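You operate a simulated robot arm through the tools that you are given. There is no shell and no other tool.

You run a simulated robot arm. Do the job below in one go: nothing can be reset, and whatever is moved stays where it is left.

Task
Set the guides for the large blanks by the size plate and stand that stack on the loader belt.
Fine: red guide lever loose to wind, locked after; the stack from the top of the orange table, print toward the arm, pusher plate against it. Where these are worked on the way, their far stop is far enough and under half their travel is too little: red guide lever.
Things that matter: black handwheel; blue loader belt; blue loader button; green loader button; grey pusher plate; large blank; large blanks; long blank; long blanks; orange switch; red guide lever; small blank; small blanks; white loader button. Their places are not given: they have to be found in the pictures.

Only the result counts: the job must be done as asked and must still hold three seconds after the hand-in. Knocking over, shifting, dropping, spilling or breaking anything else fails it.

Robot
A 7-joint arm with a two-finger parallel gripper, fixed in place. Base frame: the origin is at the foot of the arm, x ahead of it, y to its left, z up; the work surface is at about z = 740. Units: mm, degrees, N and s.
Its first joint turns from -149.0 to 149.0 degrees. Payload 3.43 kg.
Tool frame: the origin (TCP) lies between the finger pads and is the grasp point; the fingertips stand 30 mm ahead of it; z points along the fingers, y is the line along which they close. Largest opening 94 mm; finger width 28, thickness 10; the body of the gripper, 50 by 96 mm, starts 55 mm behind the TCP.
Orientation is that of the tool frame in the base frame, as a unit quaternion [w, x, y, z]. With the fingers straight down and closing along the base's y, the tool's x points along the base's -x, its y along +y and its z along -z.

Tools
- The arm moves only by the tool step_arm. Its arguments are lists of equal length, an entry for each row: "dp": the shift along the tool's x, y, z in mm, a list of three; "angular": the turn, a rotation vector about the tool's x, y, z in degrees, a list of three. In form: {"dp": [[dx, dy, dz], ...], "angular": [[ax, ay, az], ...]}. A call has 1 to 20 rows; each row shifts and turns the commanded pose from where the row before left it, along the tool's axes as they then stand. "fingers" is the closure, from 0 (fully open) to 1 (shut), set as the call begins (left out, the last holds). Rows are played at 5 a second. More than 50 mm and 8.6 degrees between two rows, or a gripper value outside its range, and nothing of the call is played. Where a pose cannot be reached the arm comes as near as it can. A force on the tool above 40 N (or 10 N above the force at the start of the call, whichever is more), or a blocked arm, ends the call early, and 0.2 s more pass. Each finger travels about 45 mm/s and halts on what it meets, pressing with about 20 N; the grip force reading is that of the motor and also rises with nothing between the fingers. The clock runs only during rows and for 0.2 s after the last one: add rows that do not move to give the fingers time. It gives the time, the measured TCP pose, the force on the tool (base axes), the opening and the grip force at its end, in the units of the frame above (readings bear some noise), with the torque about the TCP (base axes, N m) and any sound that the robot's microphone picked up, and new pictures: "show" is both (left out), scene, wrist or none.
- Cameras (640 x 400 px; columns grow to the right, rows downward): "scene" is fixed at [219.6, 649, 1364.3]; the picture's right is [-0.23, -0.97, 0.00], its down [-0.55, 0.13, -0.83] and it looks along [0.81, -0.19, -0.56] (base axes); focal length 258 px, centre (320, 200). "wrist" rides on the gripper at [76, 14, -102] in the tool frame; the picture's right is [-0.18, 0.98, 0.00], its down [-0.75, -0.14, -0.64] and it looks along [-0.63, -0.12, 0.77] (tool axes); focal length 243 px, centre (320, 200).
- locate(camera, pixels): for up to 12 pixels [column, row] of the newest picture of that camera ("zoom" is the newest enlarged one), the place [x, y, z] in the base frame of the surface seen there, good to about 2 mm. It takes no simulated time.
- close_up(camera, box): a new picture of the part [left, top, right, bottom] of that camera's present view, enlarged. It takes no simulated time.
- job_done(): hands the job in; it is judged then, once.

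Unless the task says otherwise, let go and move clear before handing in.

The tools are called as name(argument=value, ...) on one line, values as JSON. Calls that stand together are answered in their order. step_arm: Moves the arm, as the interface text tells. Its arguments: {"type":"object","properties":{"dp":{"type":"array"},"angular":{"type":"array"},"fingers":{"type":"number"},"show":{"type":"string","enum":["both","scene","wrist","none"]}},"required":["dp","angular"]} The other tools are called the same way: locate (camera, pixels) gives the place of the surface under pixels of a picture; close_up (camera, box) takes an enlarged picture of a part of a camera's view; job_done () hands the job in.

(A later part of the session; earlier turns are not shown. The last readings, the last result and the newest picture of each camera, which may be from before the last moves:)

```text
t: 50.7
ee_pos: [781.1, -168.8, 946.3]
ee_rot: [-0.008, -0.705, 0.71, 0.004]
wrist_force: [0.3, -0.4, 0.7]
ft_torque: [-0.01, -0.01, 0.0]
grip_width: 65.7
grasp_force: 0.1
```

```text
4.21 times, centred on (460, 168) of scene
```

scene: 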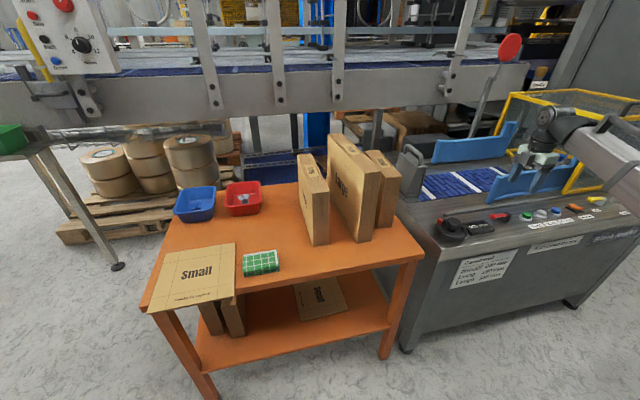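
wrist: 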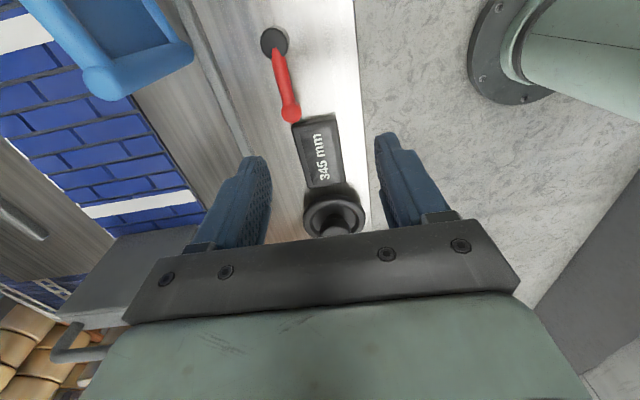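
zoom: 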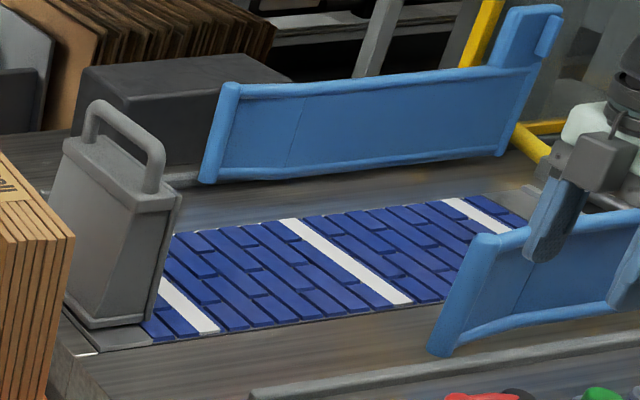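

The channel centre is near x≈1108 and the pusher plate stands at about x 1037–1140, y 14–76 with its handle top at z≈939. I'll raise the arm, turn back to the first orientation and test how far it reaches at carrying height.

step_arm(dp=[[0, 0, -15], [0, 0, -15], [0, 0, -15], [0, 0, -15], [0, 0, -15], [0, 0, -15], [0, 0, -15], [0, 0, -15], [0, 0, -10], [0, 0, 0], [0, 0, 0], [0, 0, 0]], angular=[[0, 0, 8.2], [0, 0, 8.2], [0, 0, 8.2], [0, 0, 8.2], [0, 0, 8.2], [0, 0, 8.2], [0, 0, 8.2], [0, 0, 8.2], [0, 0, 8.2], [0, 0, 8.2], [0, 0, 7.6], [0, 0, 0]], fingers=0)

close_up(camera="wrist", box=[0, 0, 640, 260])

```text
t: 53.3
ee_pos: [784.7, -166.8, 1072.1]
ee_rot: [-0.008, 0.001, 1.0, -0.004]
wrist_force: [1.0, 0.3, 0.7]
ft_torque: [0.04, -0.01, 0.01]
grip_width: 93.9
grasp_force: 0.2
```

scene: 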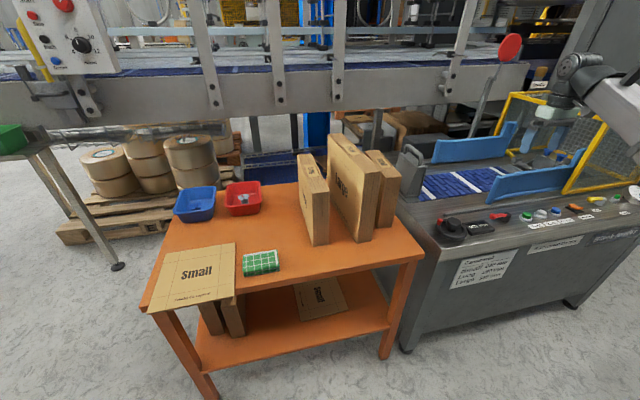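
wrist: 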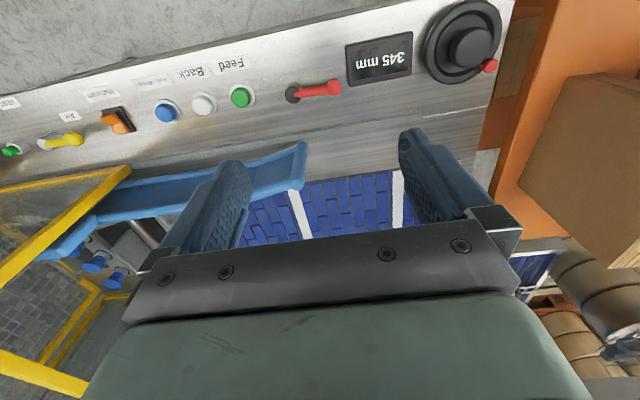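

```text
1.00 times, centred on (320, 130) of wrist (not enlarged: the box is as wide or as high as the picture)
```

zoom: 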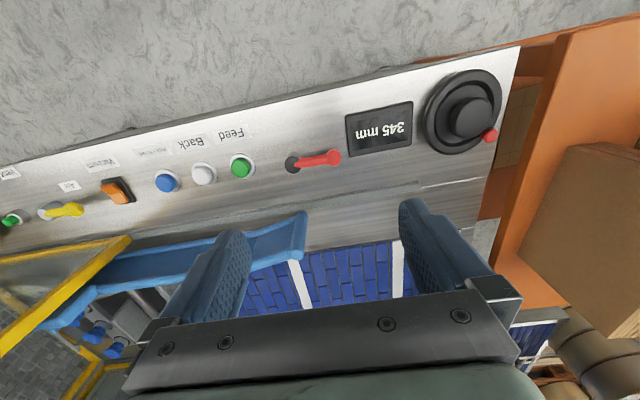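

All clear. I'll straighten the small tilt and move out over the belt at z≈1040 to test the reach.

step_arm(dp=[[-40, 4, 5], [-45, 5, 5], [-45, 5, 5], [-45, 5, 5], [-45, 5, 5], [-45, 5, 5], [-20, 5, 2], [-20, 0, 0], [-20, 0, 0], [0, 0, 0]], angular=[[-0.46, -0.92, 0], [0, 0, 0], [0, 0, 0], [0, 0, 0], [0, 0, 0], [0, 0, 0], [0, 0, 0], [0, 0, 0], [0, 0, 0], [0, 0, 0]])

```text
t: 55.5
ee_pos: [1109.4, -131.1, 1039.6]
ee_rot: [0.001, -0.001, 1.0, 0.001]
wrist_force: [0.2, 0.4, 0.7]
ft_torque: [-0.01, 0.01, 0.01]
grip_width: 93.8
grasp_force: 0.0
```

scene: 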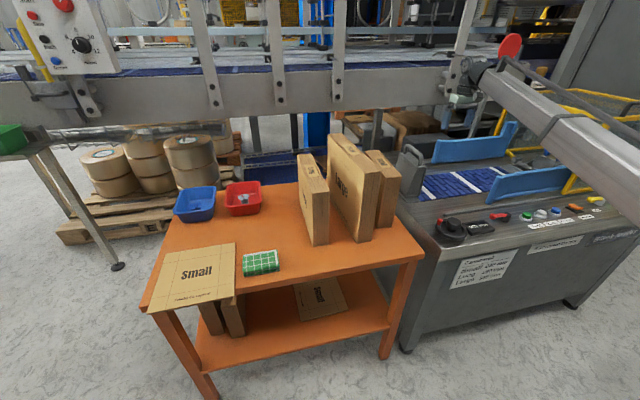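
wrist: 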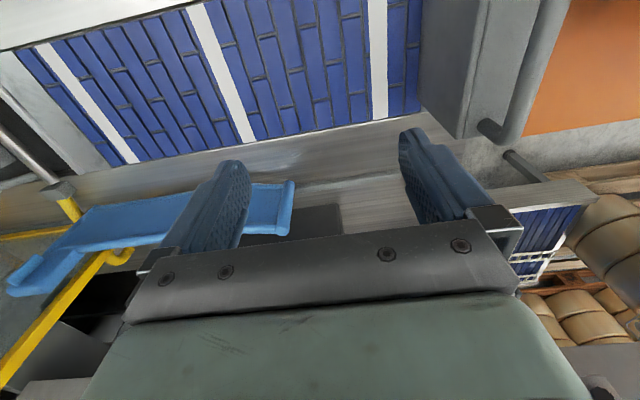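

It reaches (1109,-131,1040) with the tool straight down. I'll check the lower placing height too and locate belt and pusher from this view.

step_arm(dp=[[0, 0, 30], [0, 0, 30], [0, 0, 0]], angular=[[0, 0, 0], [0, 0, 0], [0, 0, 0]])

close_up(camera="wrist", box=[0, 0, 320, 200])

close_up(camera="wrist", box=[320, 0, 640, 200])

```text
t: 56.3
ee_pos: [1107.4, -131.7, 980.1]
ee_rot: [0.0, -0.001, 1.0, 0.001]
wrist_force: [0.2, 0.3, 0.6]
ft_torque: [0.01, -0.02, -0.02]
grip_width: 94.0
grasp_force: 0.0
```

scene: 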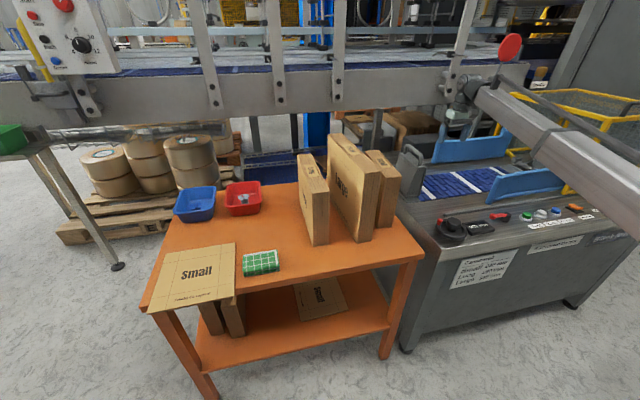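
wrist: 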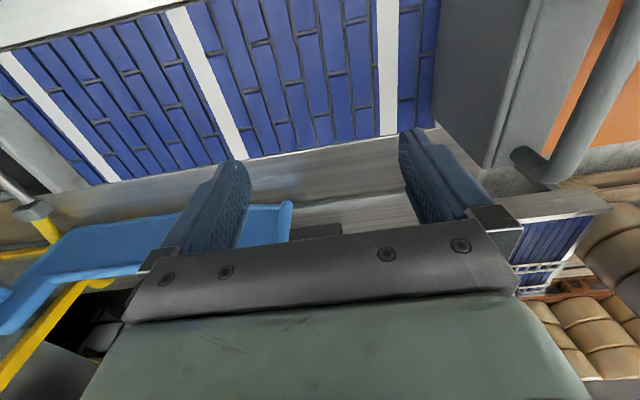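

```text
2.00 times, centred on (160, 100) of wrist
```

zoom: 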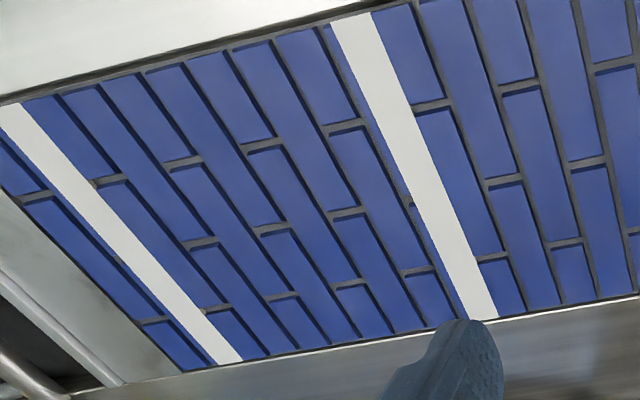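

```text
2.00 times, centred on (480, 100) of wrist
```

zoom: 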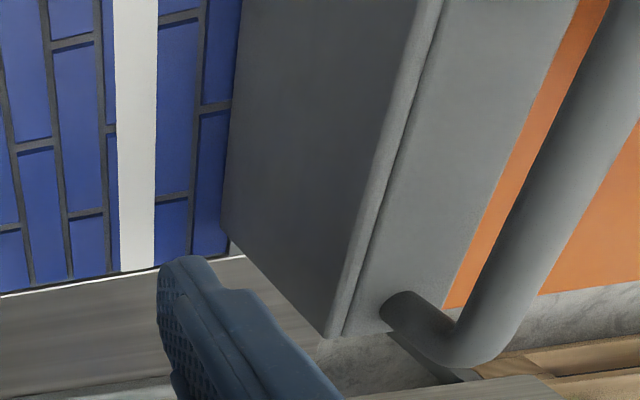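

The low height is reachable as well. I'll locate belt edges, white lines, the pusher's front face and handle from this close view.

locate(camera="wrist", pixels=[[388, 130], [388, 20], [235, 150], [175, 15], [110, 175], [5, 60], [432, 60], [435, 125], [484, 165], [525, 10], [560, 150], [615, 20]])

locate(camera="scene", pixels=[[422, 194], [421, 169], [427, 171], [401, 160], [404, 193], [410, 165], [411, 147], [424, 163], [405, 157], [416, 192], [399, 168], [407, 170]])

close_up(camera="scene", box=[385, 135, 445, 205])

```text
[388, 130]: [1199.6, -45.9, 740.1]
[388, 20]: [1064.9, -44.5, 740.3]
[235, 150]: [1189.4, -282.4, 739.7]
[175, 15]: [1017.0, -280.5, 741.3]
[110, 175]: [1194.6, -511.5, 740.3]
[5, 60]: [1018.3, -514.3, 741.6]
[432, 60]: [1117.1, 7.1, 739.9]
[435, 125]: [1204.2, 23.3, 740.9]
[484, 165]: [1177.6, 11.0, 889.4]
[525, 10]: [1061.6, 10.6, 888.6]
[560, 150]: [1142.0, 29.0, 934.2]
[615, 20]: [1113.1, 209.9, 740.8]
```

```text
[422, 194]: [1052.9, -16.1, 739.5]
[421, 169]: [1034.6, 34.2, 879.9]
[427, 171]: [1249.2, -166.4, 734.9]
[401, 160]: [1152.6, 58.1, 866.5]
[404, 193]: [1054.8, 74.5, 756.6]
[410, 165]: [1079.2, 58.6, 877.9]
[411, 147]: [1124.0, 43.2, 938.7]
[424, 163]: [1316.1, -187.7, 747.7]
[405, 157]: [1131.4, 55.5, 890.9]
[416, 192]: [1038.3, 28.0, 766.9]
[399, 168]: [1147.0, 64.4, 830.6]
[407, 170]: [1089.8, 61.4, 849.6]
```

```text
5.71 times, centred on (415, 170) of scene
```

zoom: 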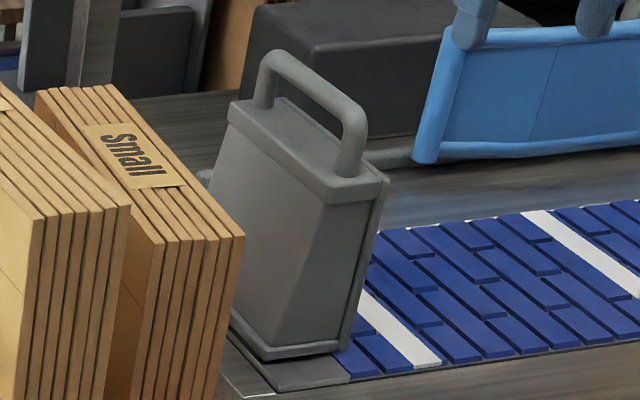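

The pusher's front face is near y≈9 (x 1035–1178), its handle runs along x at z≈939, and the belt spans x 1013–1200. Next I'll look at the guides from above to measure their gap.

step_arm(dp=[[0, 0, -40], [0, 0, -40], [40, -40, -10], [40, -40, 0], [40, -40, 0], [40, -40, 0], [40, -40, 0], [10, -20, 0], [0, 0, 0]], angular=[[0, 0, 0], [0, 0, 0], [0, 0, 0], [0, 0, 0], [0, 0, 0], [0, 0, 0], [0, 0, 0], [0, 0, 0], [0, 0, 0]])

close_up(camera="wrist", box=[120, 0, 560, 260])

```text
refused: row 3 steps farther than a row can; nothing moved
```

```text
1.45 times, centred on (340, 130) of wrist
```

zoom: 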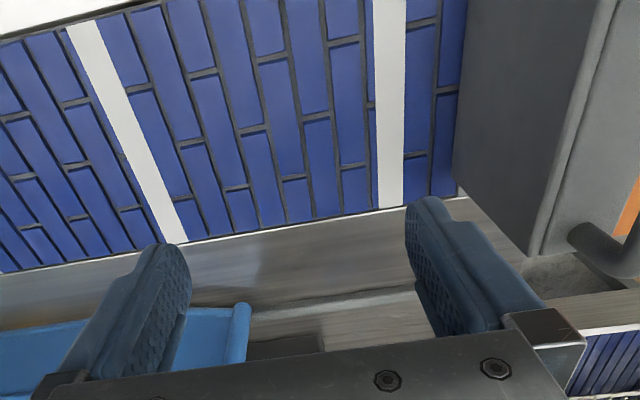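

The call was refused because one row was too long. I'll repeat it with shorter rows.

step_arm(dp=[[0, 0, -40], [0, 0, -40], [34, -34, 0], [34, -34, 0], [34, -34, 0], [34, -34, 0], [34, -34, 0], [34, -34, 0], [10, -20, 0], [0, 0, 0]], angular=[[0, 0, 0], [0, 0, 0], [0, 0, 0], [0, 0, 0], [0, 0, 0], [0, 0, 0], [0, 0, 0], [0, 0, 0], [0, 0, 0], [0, 0, 0]])

close_up(camera="wrist", box=[120, 0, 560, 260])

```text
t: 58.5
ee_pos: [894.9, -357.4, 1059.8]
ee_rot: [0.001, 0.0, 1.0, 0.001]
wrist_force: [0.4, -1.1, -0.5]
ft_torque: [0.02, 0.02, 0.01]
grip_width: 94.1
grasp_force: 0.0
```

scene: 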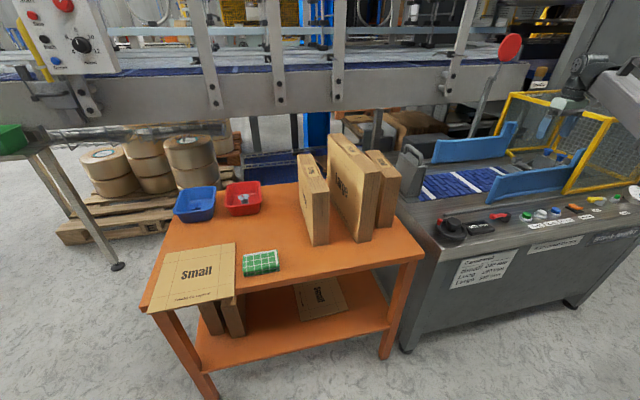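
wrist: 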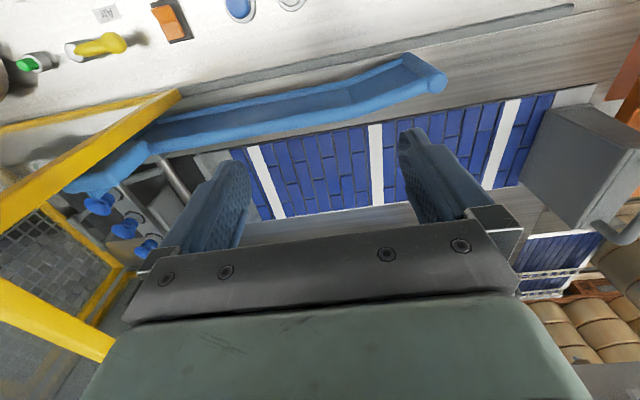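

```text
1.45 times, centred on (340, 130) of wrist
```

zoom: 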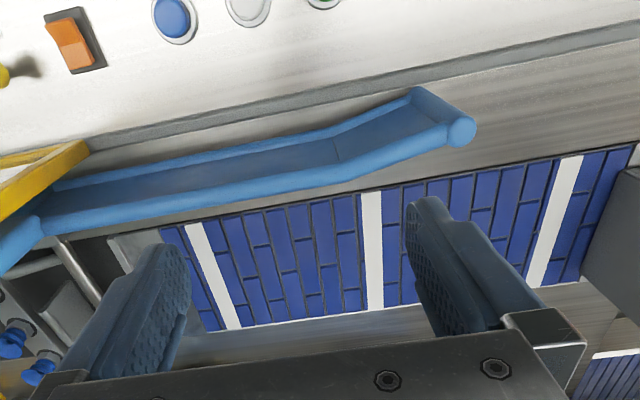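

The near guide runs straight and then flares outward toward its +y end. I'll locate points along its edges.

locate(camera="wrist", pixels=[[440, 85], [400, 75], [360, 112], [340, 120], [300, 126], [250, 130], [200, 140], [160, 150], [340, 92], [250, 110], [180, 125], [355, 97]])

locate(camera="scene", pixels=[[432, 155], [436, 155], [445, 150], [460, 150], [480, 148], [500, 143], [435, 145], [450, 143], [480, 137], [505, 132], [515, 125], [515, 135]])

```text
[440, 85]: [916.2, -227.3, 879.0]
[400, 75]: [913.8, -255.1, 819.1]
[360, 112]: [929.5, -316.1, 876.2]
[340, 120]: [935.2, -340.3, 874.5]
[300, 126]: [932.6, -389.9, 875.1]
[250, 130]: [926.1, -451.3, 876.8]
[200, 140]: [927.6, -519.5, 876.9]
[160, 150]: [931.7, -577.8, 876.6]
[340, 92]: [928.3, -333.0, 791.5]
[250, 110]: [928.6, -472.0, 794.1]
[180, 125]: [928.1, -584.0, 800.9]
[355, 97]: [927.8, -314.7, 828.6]
```

```text
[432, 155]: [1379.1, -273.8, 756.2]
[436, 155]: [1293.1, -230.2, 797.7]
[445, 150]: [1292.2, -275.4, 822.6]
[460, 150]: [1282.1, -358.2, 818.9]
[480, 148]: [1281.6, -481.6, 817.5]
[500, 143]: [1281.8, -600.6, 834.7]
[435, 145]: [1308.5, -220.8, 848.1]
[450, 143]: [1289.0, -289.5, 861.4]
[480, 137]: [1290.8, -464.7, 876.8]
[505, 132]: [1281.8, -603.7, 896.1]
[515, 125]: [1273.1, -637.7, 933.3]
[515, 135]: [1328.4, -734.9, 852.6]
```

The guides measure about 928–935 (near) and 1282 (far) on their straight part, flaring beyond y≈-320. Now I'll fly high over to the table to measure the large stack.

step_arm(dp=[[0, 0, -45], [0, 0, -45], [6, 44, 0], [6, 44, 0], [6, 44, 0], [6, 44, 0], [6, 44, 0], [6, 44, 0], [6, 44, 0], [6, 44, 0], [6, 44, 0], [6, 44, 0], [6, 44, 0], [6, 44, 0], [6, 44, 0], [6, 44, 0], [6, 44, 0], [5, 44, 0], [0, 0, 0]], angular=[[0, 0, 0], [0, 0, 0], [0, 0, 0], [0, 0, 0], [0, 0, 0], [0, 0, 0], [0, 0, 0], [0, 0, 0], [0, 0, 0], [0, 0, 0], [0, 0, 0], [0, 0, 0], [0, 0, 0], [0, 0, 0], [0, 0, 0], [0, 0, 0], [0, 0, 0], [0, 0, 0], [0, 0, 0]])

close_up(camera="wrist", box=[120, 0, 560, 260])

```text
t: 62.5
ee_pos: [800.5, 345.1, 1147.9]
ee_rot: [0.001, 0.0, 1.0, 0.001]
wrist_force: [-0.1, 0.2, 1.2]
ft_torque: [-0.03, 0.0, 0.01]
grip_width: 93.8
grasp_force: 0.0
```

scene: 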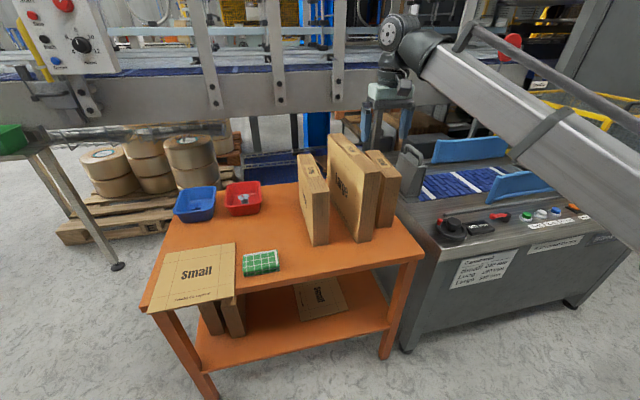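
wrist: 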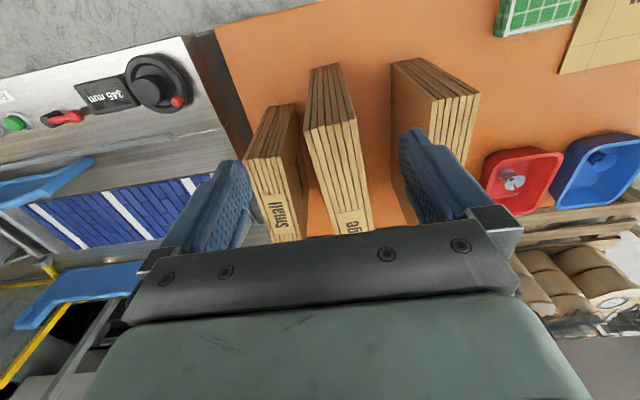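

```text
1.45 times, centred on (340, 130) of wrist
```

zoom: 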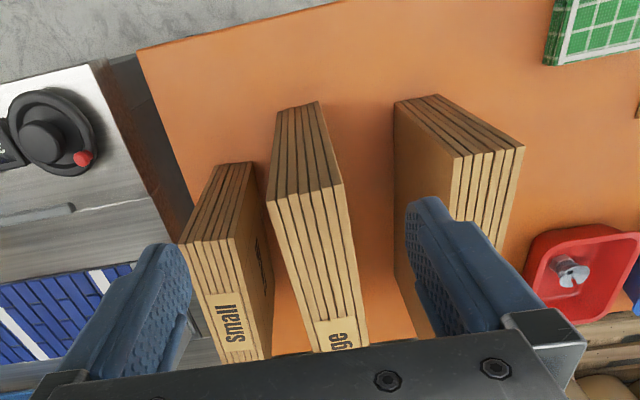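

The large stack is the middle one; its far end is hidden by the hand. I'll locate its near corners and edges here.

locate(camera="wrist", pixels=[[306, 132], [355, 121], [330, 126], [372, 228], [335, 235], [312, 70], [339, 64], [320, 180], [366, 180], [300, 155], [246, 160], [298, 105]])

locate(camera="scene", pixels=[[362, 174], [379, 173], [329, 136], [340, 134], [363, 176], [378, 171], [361, 241], [331, 138], [341, 136], [350, 150], [345, 155], [360, 155]])

close_up(camera="scene", box=[315, 120, 415, 190])

```text
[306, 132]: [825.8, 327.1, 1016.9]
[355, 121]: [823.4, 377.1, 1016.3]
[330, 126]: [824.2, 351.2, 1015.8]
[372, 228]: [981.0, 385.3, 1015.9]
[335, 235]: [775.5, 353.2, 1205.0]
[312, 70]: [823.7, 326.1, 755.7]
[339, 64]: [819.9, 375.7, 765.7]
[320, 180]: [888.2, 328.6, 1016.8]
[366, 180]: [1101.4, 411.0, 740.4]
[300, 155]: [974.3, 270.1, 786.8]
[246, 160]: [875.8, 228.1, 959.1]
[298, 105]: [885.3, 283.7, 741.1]
```

```text
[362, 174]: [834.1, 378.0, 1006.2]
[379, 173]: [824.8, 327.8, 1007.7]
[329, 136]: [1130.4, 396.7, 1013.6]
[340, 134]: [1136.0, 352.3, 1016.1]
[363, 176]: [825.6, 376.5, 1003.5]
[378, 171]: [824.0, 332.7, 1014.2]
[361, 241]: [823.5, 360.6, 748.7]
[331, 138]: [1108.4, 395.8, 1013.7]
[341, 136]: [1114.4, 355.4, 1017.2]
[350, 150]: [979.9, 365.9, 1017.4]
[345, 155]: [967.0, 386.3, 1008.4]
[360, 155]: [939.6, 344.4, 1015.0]
```

```text
5.71 times, centred on (365, 155) of scene
```

zoom: 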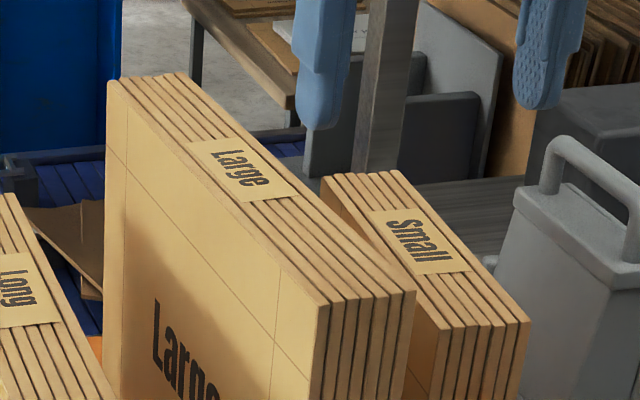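

The stack is about 51 mm thick, its top at z≈1016, yawed about 3.6°. I'll pin down its far corners more exactly from this enlarged view.

locate(camera="zoom", pixels=[[112, 88], [115, 82], [130, 84], [150, 80], [170, 78], [183, 77], [190, 82], [322, 298], [330, 303], [405, 292], [412, 290], [243, 168]])

```text
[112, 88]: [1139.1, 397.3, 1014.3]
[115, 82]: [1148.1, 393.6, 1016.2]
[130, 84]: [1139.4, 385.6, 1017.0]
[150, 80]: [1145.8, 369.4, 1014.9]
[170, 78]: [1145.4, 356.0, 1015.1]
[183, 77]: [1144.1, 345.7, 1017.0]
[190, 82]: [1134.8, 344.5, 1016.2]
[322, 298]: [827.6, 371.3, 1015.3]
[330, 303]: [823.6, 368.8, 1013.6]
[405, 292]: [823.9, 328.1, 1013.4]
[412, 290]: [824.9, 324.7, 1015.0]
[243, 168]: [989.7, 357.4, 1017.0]
```

The stack measures about 323 × 51 mm, top z≈1016, centre (985,361), so it clears the 345 mm guides by about 11 mm a side. Before picking it I'll test the reach over the channel at (1108,-290).

step_arm(dp=[[-19.25, -39.7, 0], [-19.25, -39.7, 0], [-19.25, -39.7, 0], [-19.25, -39.7, 0], [-19.25, -39.7, 0], [-19.25, -39.7, 0], [-19.25, -39.7, 0], [-19.25, -39.7, 0], [-19.25, -39.7, 0], [-19.25, -39.7, 0], [-19.25, -39.7, 0], [-19.25, -39.7, 0], [-19.25, -39.7, 0], [-19.25, -39.7, 0], [-19.25, -39.7, 0], [-19.25, -39.7, 0], [0, 0, 0]], angular=[[0, 0, 0], [0, 0, 0], [0, 0, 0], [0, 0, 0], [0, 0, 0], [0, 0, 0], [0, 0, 0], [0, 0, 0], [0, 0, 0], [0, 0, 0], [0, 0, 0], [0, 0, 0], [0, 0, 0], [0, 0, 0], [0, 0, 0], [0, 0, 0], [0, 0, 0]])

```text
t: 66.1
ee_pos: [1107.9, -289.7, 1152.0]
ee_rot: [0.0, 0.0, 1.0, 0.001]
wrist_force: [0.4, 0.0, 0.3]
ft_torque: [0.02, 0.0, -0.03]
grip_width: 93.7
grasp_force: 0.0
```

scene: 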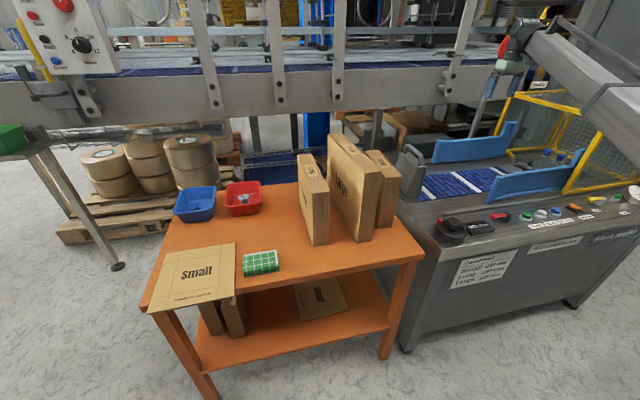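
wrist: 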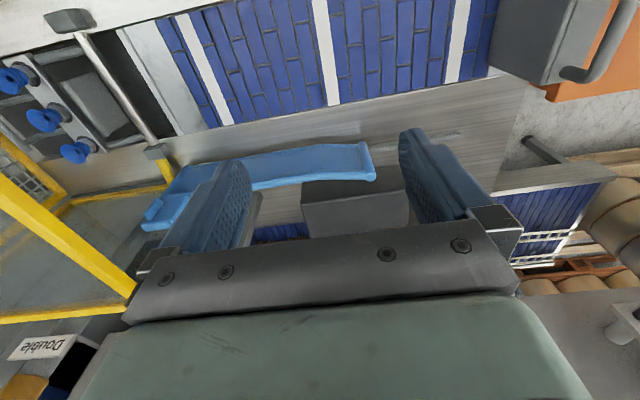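

Reach over the channel is fine at z 1152. I'll locate the far guide from this view to fix the channel's centre, and lower to test the placing height.

locate(camera="wrist", pixels=[[370, 148], [340, 150], [300, 155], [260, 165], [300, 170], [340, 165], [270, 183], [365, 175], [320, 150], [320, 176]])

step_arm(dp=[[0, 0, 40], [0, 0, 40], [0, 0, 40], [0, 0, 40], [0, 0, 0]], angular=[[0, 0, 0], [0, 0, 0], [0, 0, 0], [0, 0, 0], [0, 0, 0]])

locate(camera="wrist", pixels=[[360, 100], [300, 110], [260, 125], [320, 140], [280, 150], [350, 150]])

```text
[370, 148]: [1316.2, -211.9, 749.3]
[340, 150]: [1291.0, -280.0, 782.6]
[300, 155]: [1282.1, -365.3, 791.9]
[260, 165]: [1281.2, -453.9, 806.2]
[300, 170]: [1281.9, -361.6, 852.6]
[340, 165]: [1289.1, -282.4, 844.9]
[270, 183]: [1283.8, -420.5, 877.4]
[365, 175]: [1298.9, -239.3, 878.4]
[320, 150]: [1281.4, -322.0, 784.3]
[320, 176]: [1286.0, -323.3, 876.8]
```

```text
t: 67.3
ee_pos: [1106.4, -290.8, 992.1]
ee_rot: [0.0, 0.0, 1.0, 0.001]
wrist_force: [-1.4, -0.4, -1.1]
ft_torque: [-0.01, 0.02, -0.01]
grip_width: 94.1
grasp_force: 0.1
```

scene: 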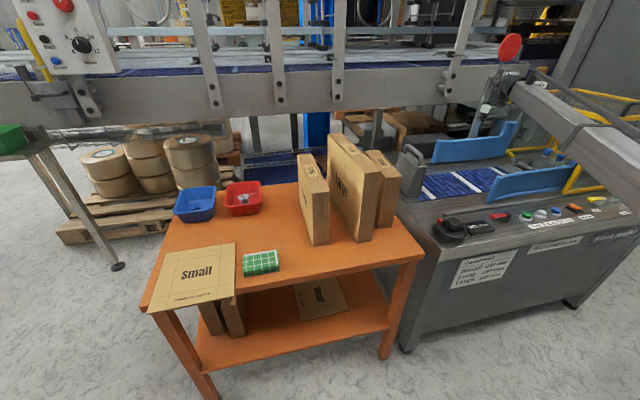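
wrist: 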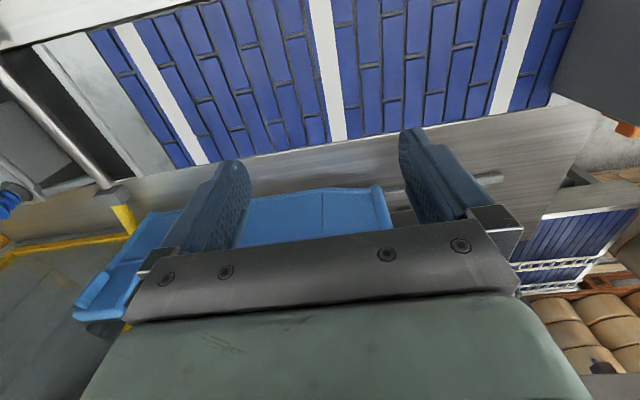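

```text
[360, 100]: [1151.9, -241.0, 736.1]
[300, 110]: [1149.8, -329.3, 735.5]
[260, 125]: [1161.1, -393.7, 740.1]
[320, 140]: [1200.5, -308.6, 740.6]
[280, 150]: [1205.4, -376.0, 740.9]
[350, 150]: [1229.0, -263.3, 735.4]
```

The far guide's inner face is at x≈1281.5 on the straight part, so the channel centre is x≈1109, and the placing height is reachable there. I'll now locate the pusher's handle so I can check beforehand whether the plate lifts freely.

locate(camera="scene", pixels=[[407, 147], [411, 148], [415, 151], [419, 154], [421, 157], [422, 160], [421, 165], [406, 152], [412, 161], [418, 165], [424, 168], [420, 175]])

step_arm(dp=[[0, 40, -10], [0, 45, -10], [0, 45, -10], [0, 45, -10], [0, 45, 0], [5, 40, 0], [5, 40, 0], [0, 20, 0], [0, 0, 0]], angular=[[0, 0, 0], [0, 0, 0], [0, 0, 0], [0, 0, 0], [0, 0, 0], [0, 0, 0], [0, 0, 0], [0, 0, 0], [0, 0, 0]])

```text
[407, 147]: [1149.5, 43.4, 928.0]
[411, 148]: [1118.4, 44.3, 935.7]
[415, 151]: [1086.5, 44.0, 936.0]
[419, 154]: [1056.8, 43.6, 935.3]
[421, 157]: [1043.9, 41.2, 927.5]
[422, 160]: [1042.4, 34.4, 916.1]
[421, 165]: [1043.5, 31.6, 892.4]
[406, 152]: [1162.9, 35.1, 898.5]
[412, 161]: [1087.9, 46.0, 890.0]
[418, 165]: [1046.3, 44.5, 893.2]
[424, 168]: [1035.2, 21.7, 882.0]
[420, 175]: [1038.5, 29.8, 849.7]
```

```text
t: 69.3
ee_pos: [1098.9, 35.3, 1027.9]
ee_rot: [0.0, 0.0, 1.0, 0.0]
wrist_force: [-0.6, -0.4, 0.7]
ft_torque: [0.05, -0.02, 0.01]
grip_width: 94.0
grasp_force: 0.0
```

scene: 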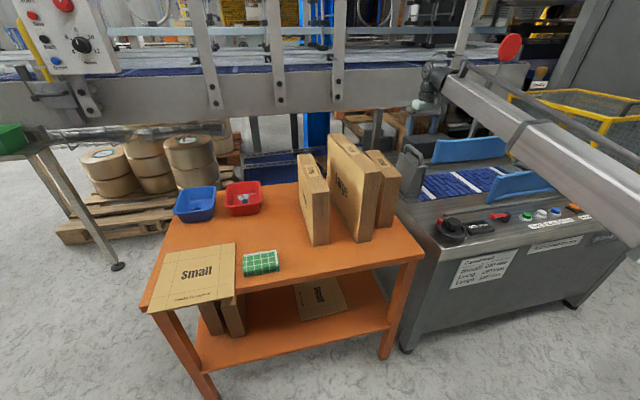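
wrist: 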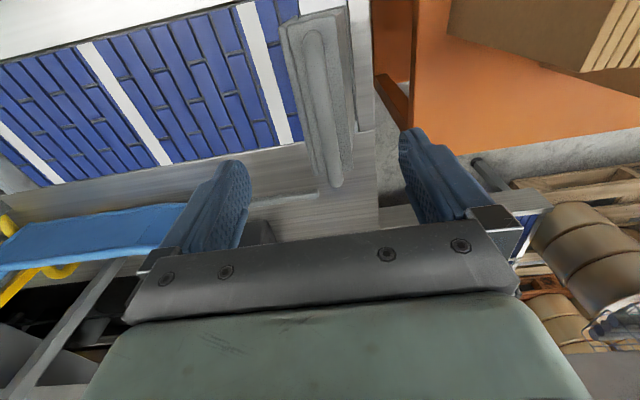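

The handle bar runs x≈1043–1160 at y≈36, z≈930. I'll locate it from above as well.

locate(camera="wrist", pixels=[[312, 50], [318, 100], [324, 140], [330, 170], [310, 100], [326, 100], [335, 183], [300, 100], [350, 100], [345, 50], [290, 60], [318, 130]])

close_up(camera="wrist", box=[250, 0, 410, 200])

```text
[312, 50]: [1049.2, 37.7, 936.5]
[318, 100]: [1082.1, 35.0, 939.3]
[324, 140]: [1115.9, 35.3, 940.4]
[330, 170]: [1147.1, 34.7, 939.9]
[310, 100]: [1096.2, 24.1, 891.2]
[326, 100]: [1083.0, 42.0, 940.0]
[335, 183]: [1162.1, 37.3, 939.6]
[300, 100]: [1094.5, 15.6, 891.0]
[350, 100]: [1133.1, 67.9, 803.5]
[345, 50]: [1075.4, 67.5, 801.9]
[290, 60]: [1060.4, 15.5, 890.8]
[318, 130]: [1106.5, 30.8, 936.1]
```

```text
2.00 times, centred on (330, 100) of wrist
```

zoom: 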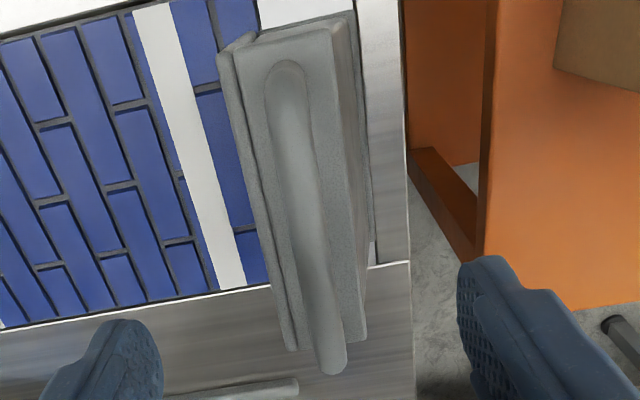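

The handle's centre is (1105,36.5), top z 940, with the plate's top at z 891. I'll grip the handle and lift a few millimetres to learn whether the plate is free and how heavy it is.

step_arm(dp=[[-4, 1, 25], [0, 0, 25], [0, 0, 25], [0, 0, 22], [0, 0, 0]], angular=[[0, 0, 0], [0, 0, 0], [0, 0, 0], [0, 0, 0], [0, 0, 0]], fingers=0.3, show="none")

step_arm(dp=[[0, 0, 0], [0, 0, 0], [0, 0, 0], [0, 0, 0], [0, 0, 0], [0, 0, 0]], angular=[[0, 0, 0], [0, 0, 0], [0, 0, 0], [0, 0, 0], [0, 0, 0], [0, 0, 0]], fingers=1)

close_up(camera="scene", box=[385, 95, 465, 205])

```text
t: 70.5
ee_pos: [1102.0, 33.9, 932.4]
ee_rot: [0.002, 0.0, 1.0, 0.001]
wrist_force: [-0.1, 0.3, 0.3]
ft_torque: [-0.03, -0.01, 0.05]
grip_width: 66.0
grasp_force: 0.1
```

```text
t: 71.9
ee_pos: [1101.9, 31.5, 933.2]
ee_rot: [0.001, 0.0, 1.0, 0.001]
wrist_force: [0.1, -0.4, -0.7]
ft_torque: [-0.02, -0.06, 0.0]
grip_width: 20.5
grasp_force: 45.1
```

scene: 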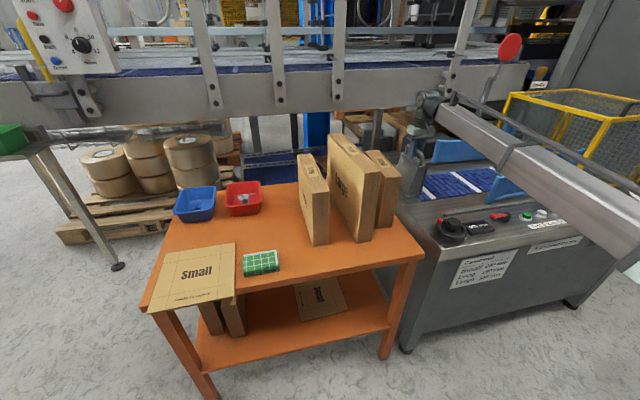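
wrist: 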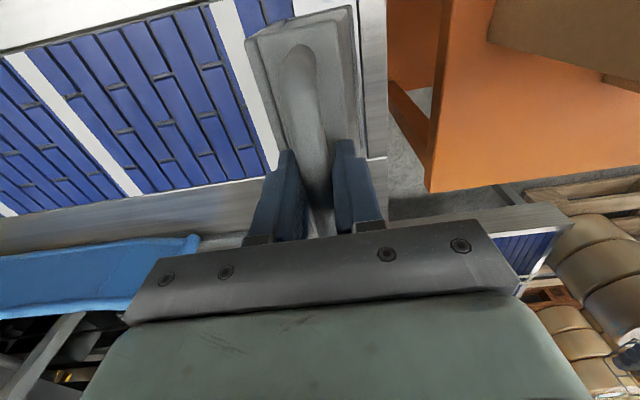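

```text
3.64 times, centred on (425, 150) of scene
```

zoom: 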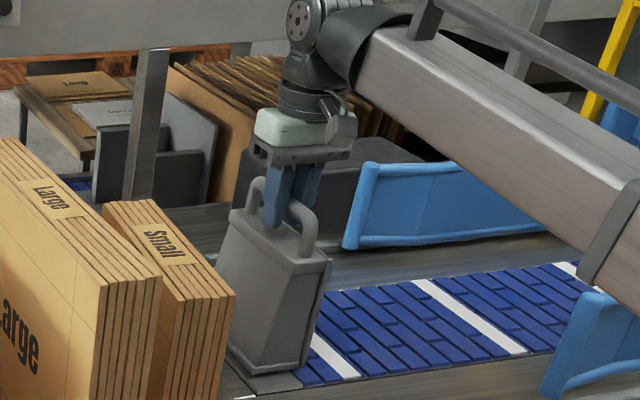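

The handle is held at 20.5 mm with no side force, so the plate gave way a little. I'll lift 4 mm to feel its weight.

step_arm(dp=[[0, 0, -2], [0, 0, -2], [0, 0, 0], [0, 0, 0]], angular=[[0, 0, 0], [0, 0, 0], [0, 0, 0], [0, 0, 0]])

close_up(camera="scene", box=[385, 130, 465, 205])

```text
t: 72.9
ee_pos: [1101.0, 32.3, 939.7]
ee_rot: [0.002, 0.0, 1.0, 0.001]
wrist_force: [1.2, 1.0, 5.7]
ft_torque: [-0.01, -0.02, 0.02]
grip_width: 15.6
grasp_force: 45.4
```

scene: 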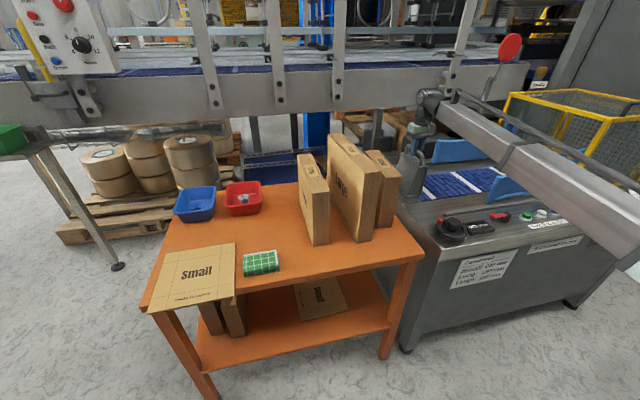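
wrist: 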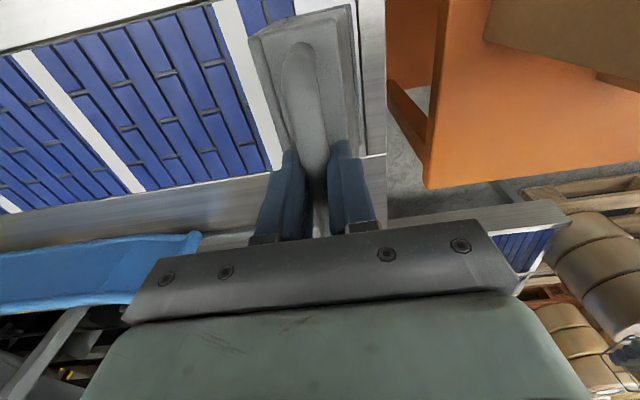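

```text
5.33 times, centred on (425, 168) of scene
```

zoom: 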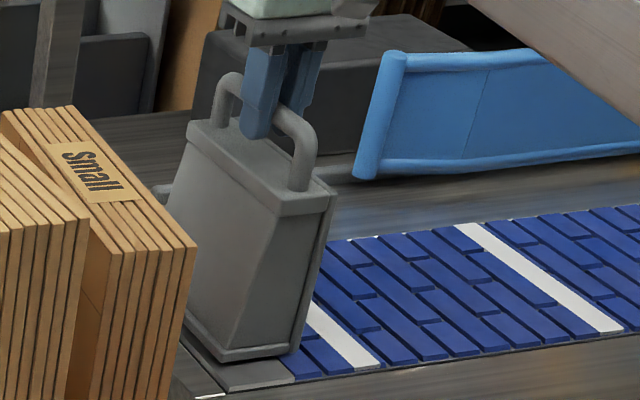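

The grip settled to 15.6 mm and no weight shows yet. I'll lift 6 mm more and look at the plate's foot.

step_arm(dp=[[0, 0, -3], [0, 0, -3], [0, 0, 0], [0, 0, 0]], angular=[[0, 0, 0], [0, 0, 0], [0, 0, 0], [0, 0, 0]])

close_up(camera="scene", box=[385, 130, 465, 205])

locate(camera="scene", pixels=[[419, 162], [412, 161], [410, 195], [418, 165], [404, 193], [424, 168]])

```text
t: 73.9
ee_pos: [1103.2, 33.1, 940.5]
ee_rot: [-0.001, 0.0, 1.0, 0.001]
wrist_force: [0.4, 0.1, -34.2]
ft_torque: [0.03, -0.34, 0.03]
grip_width: 15.7
grasp_force: 45.2
```

scene: 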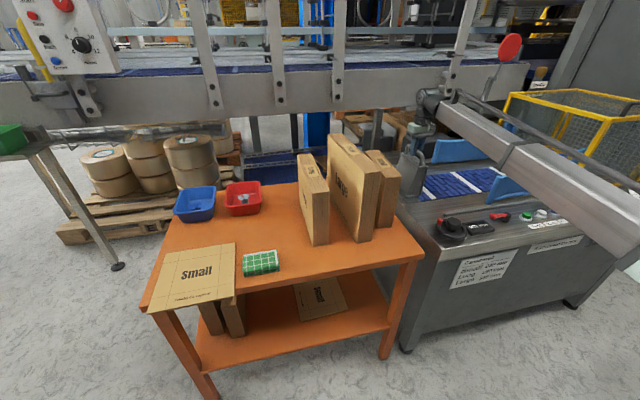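
wrist: 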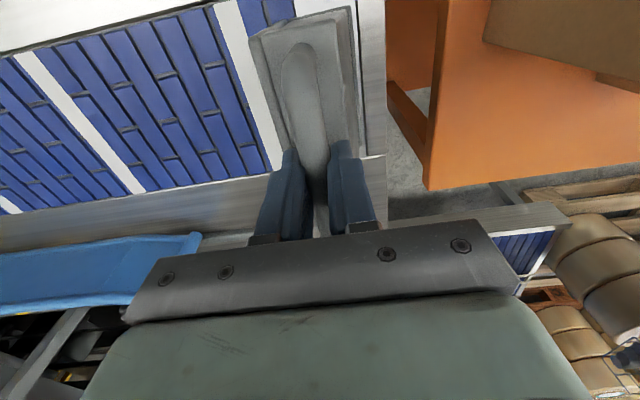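

```text
5.33 times, centred on (425, 168) of scene
```

zoom: 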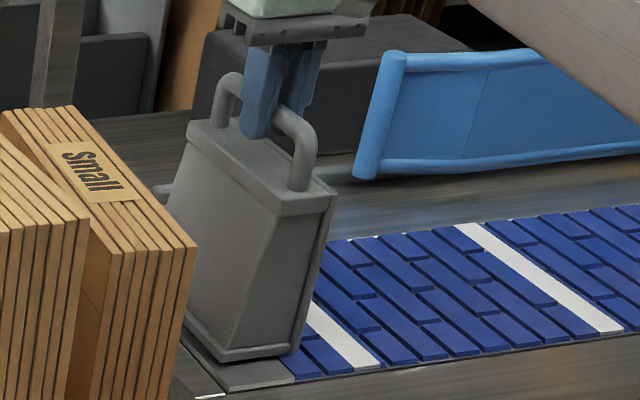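

```text
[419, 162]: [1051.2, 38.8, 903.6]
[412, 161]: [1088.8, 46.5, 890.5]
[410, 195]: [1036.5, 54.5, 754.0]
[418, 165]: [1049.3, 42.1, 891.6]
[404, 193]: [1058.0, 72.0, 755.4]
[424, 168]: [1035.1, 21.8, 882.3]
```

The plate will not lift (34 N and no rise), so it must slide along the belt. I'll relieve the pull and try sliding it along -y.

step_arm(dp=[[0, 0, 6], [0, 0, 0], [0, -5, 0], [0, -10, 0], [0, -10, 0], [0, 0, 0]], angular=[[0, 0, 0], [0, 0, 0], [0, 0, 0], [0, 0, 0], [0, 0, 0], [0, 0, 0]])

close_up(camera="scene", box=[385, 130, 465, 205])

```text
t: 75.3
ee_pos: [1102.8, 6.7, 939.7]
ee_rot: [0.002, 0.0, 1.0, 0.0]
wrist_force: [7.9, -0.9, 28.6]
ft_torque: [-0.04, 0.66, 0.08]
grip_width: 15.8
grasp_force: 45.5
```

scene: 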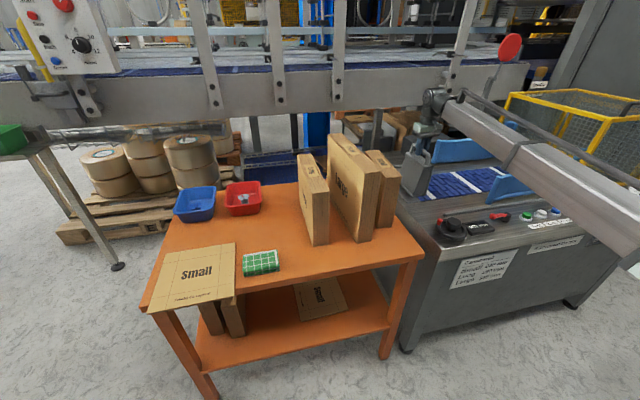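
wrist: 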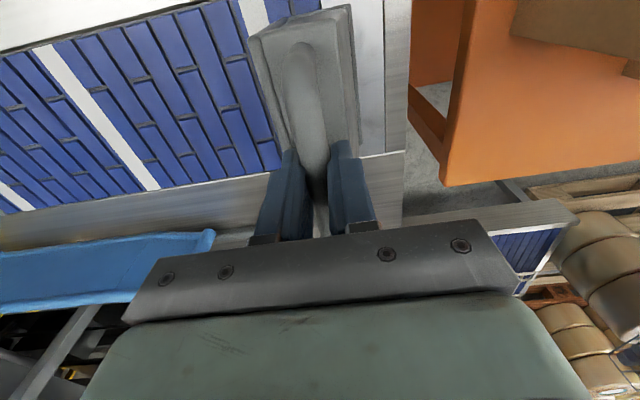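

```text
5.33 times, centred on (425, 168) of scene
```

zoom: 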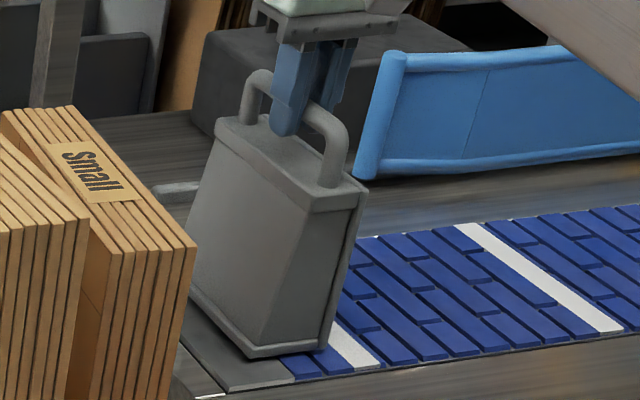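

It slides along -y almost without force. I'll relieve the vertical load and slide it on to see that its travel covers the guides, then bring it back.

step_arm(dp=[[0, 0, -3.5], [0, -20, 0], [0, -30, 0], [0, -30, 0], [0, -30, 0], [0, -30, 0], [0, -30, 0], [0, -30, 0], [0, -30, 0], [0, 0, 0]], angular=[[0, 0, 0], [0, 0, 0], [0, 0, 0], [0, 0, 0], [0, 0, 0], [0, 0, 0], [0, 0, 0], [0, 0, 0], [0, 0, 0], [0, 0, 0]])

close_up(camera="scene", box=[400, 100, 540, 205])

```text
t: 77.5
ee_pos: [1101.1, -220.2, 940.2]
ee_rot: [-0.002, 0.0, 1.0, 0.001]
wrist_force: [0.3, 0.4, -29.3]
ft_torque: [0.01, -0.8, 0.03]
grip_width: 15.8
grasp_force: 45.1
```

scene: 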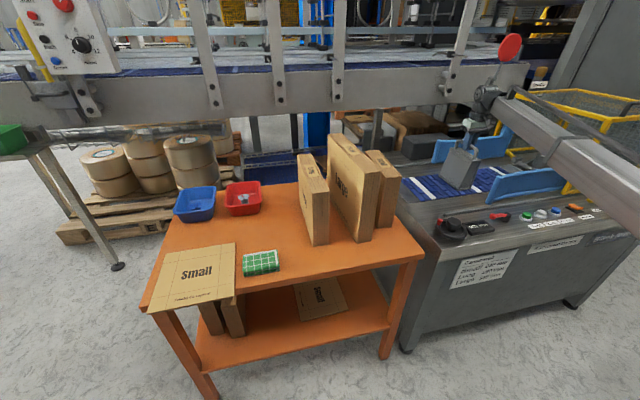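
wrist: 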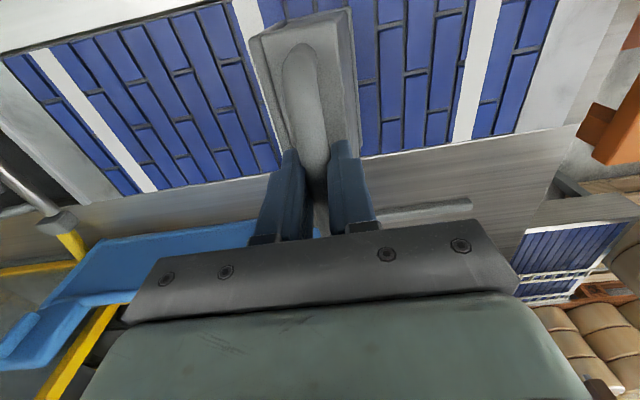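

```text
3.81 times, centred on (470, 152) of scene
```

zoom: 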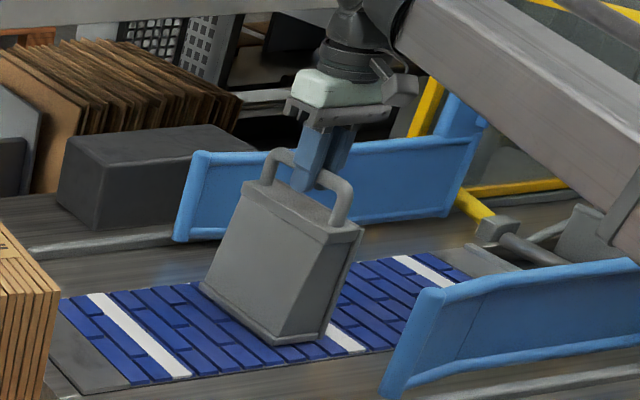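

The plate slides freely past y≈-250, so a stack anywhere up to the guides can be backed by it. I'll slide it back to its starting place and let go.

step_arm(dp=[[0, 0, 2.5], [0, 20, 0], [0, 35, 0], [0, 35, 0], [0, 35, 0], [0, 35, 0], [0, 35, 0], [0, 35, 0], [0, 20, 0], [0, 2, 0], [0, 0, 0]], angular=[[0, 0, 0], [0, 0, 0], [0, 0, 0], [0, 0, 0], [0, 0, 0], [0, 0, 0], [0, 0, 0], [0, 0, 0], [0, 0, 0], [0, 0, 0], [0, 0, 0]], show="none")

step_arm(dp=[[0, 0, 0], [0, 0, 0], [0, 0, 0], [0, 0, -25], [0, 0, -40], [0, 0, -40], [0, 0, -40], [0, 0, -40], [0, 0, -25], [0, 0, 0]], angular=[[0, 0, 0], [0, 0, 0], [0, 0, 0], [0, 0, 0], [0, 0, 0], [0, 0, 0], [0, 0, 0], [0, 0, 0], [0, 0, 0], [0, 0, 0]], fingers=0.3)

close_up(camera="scene", box=[385, 100, 525, 205])

```text
t: 79.9
ee_pos: [1101.0, 29.7, 939.9]
ee_rot: [0.002, 0.0, 1.0, 0.001]
wrist_force: [-3.1, -1.2, 22.6]
ft_torque: [-0.02, -1.07, 0.08]
grip_width: 15.6
grasp_force: 44.8
```

```text
t: 82.1
ee_pos: [1102.6, 31.7, 1148.3]
ee_rot: [0.0, 0.0, 1.0, 0.001]
wrist_force: [-0.9, 0.9, -0.8]
ft_torque: [0.03, 0.0, 0.02]
grip_width: 65.6
grasp_force: 0.0
```

scene: 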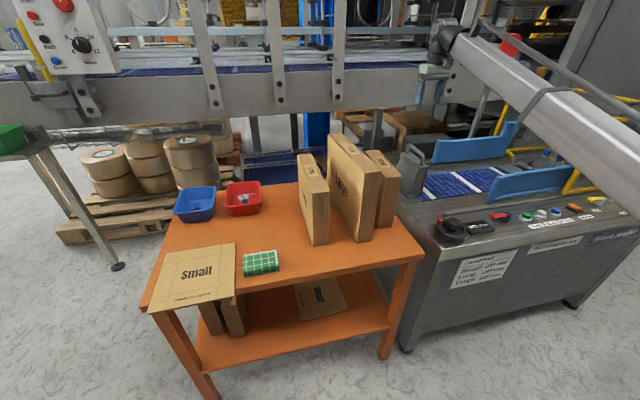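
wrist: 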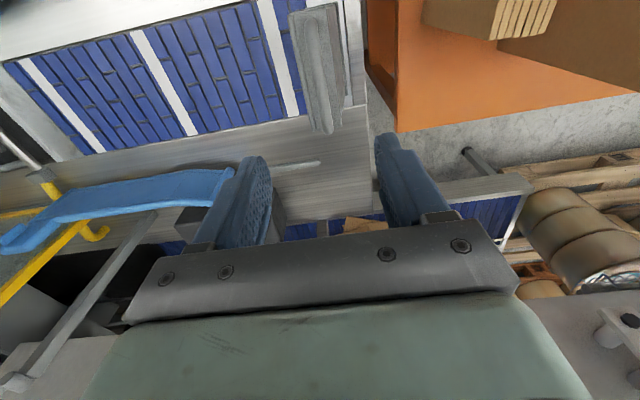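

```text
3.81 times, centred on (455, 152) of scene
```

zoom: 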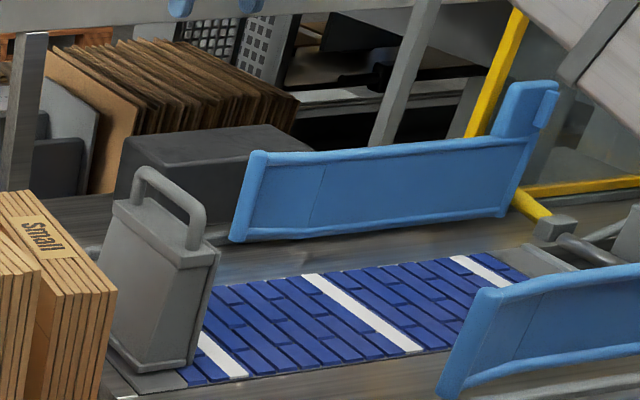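

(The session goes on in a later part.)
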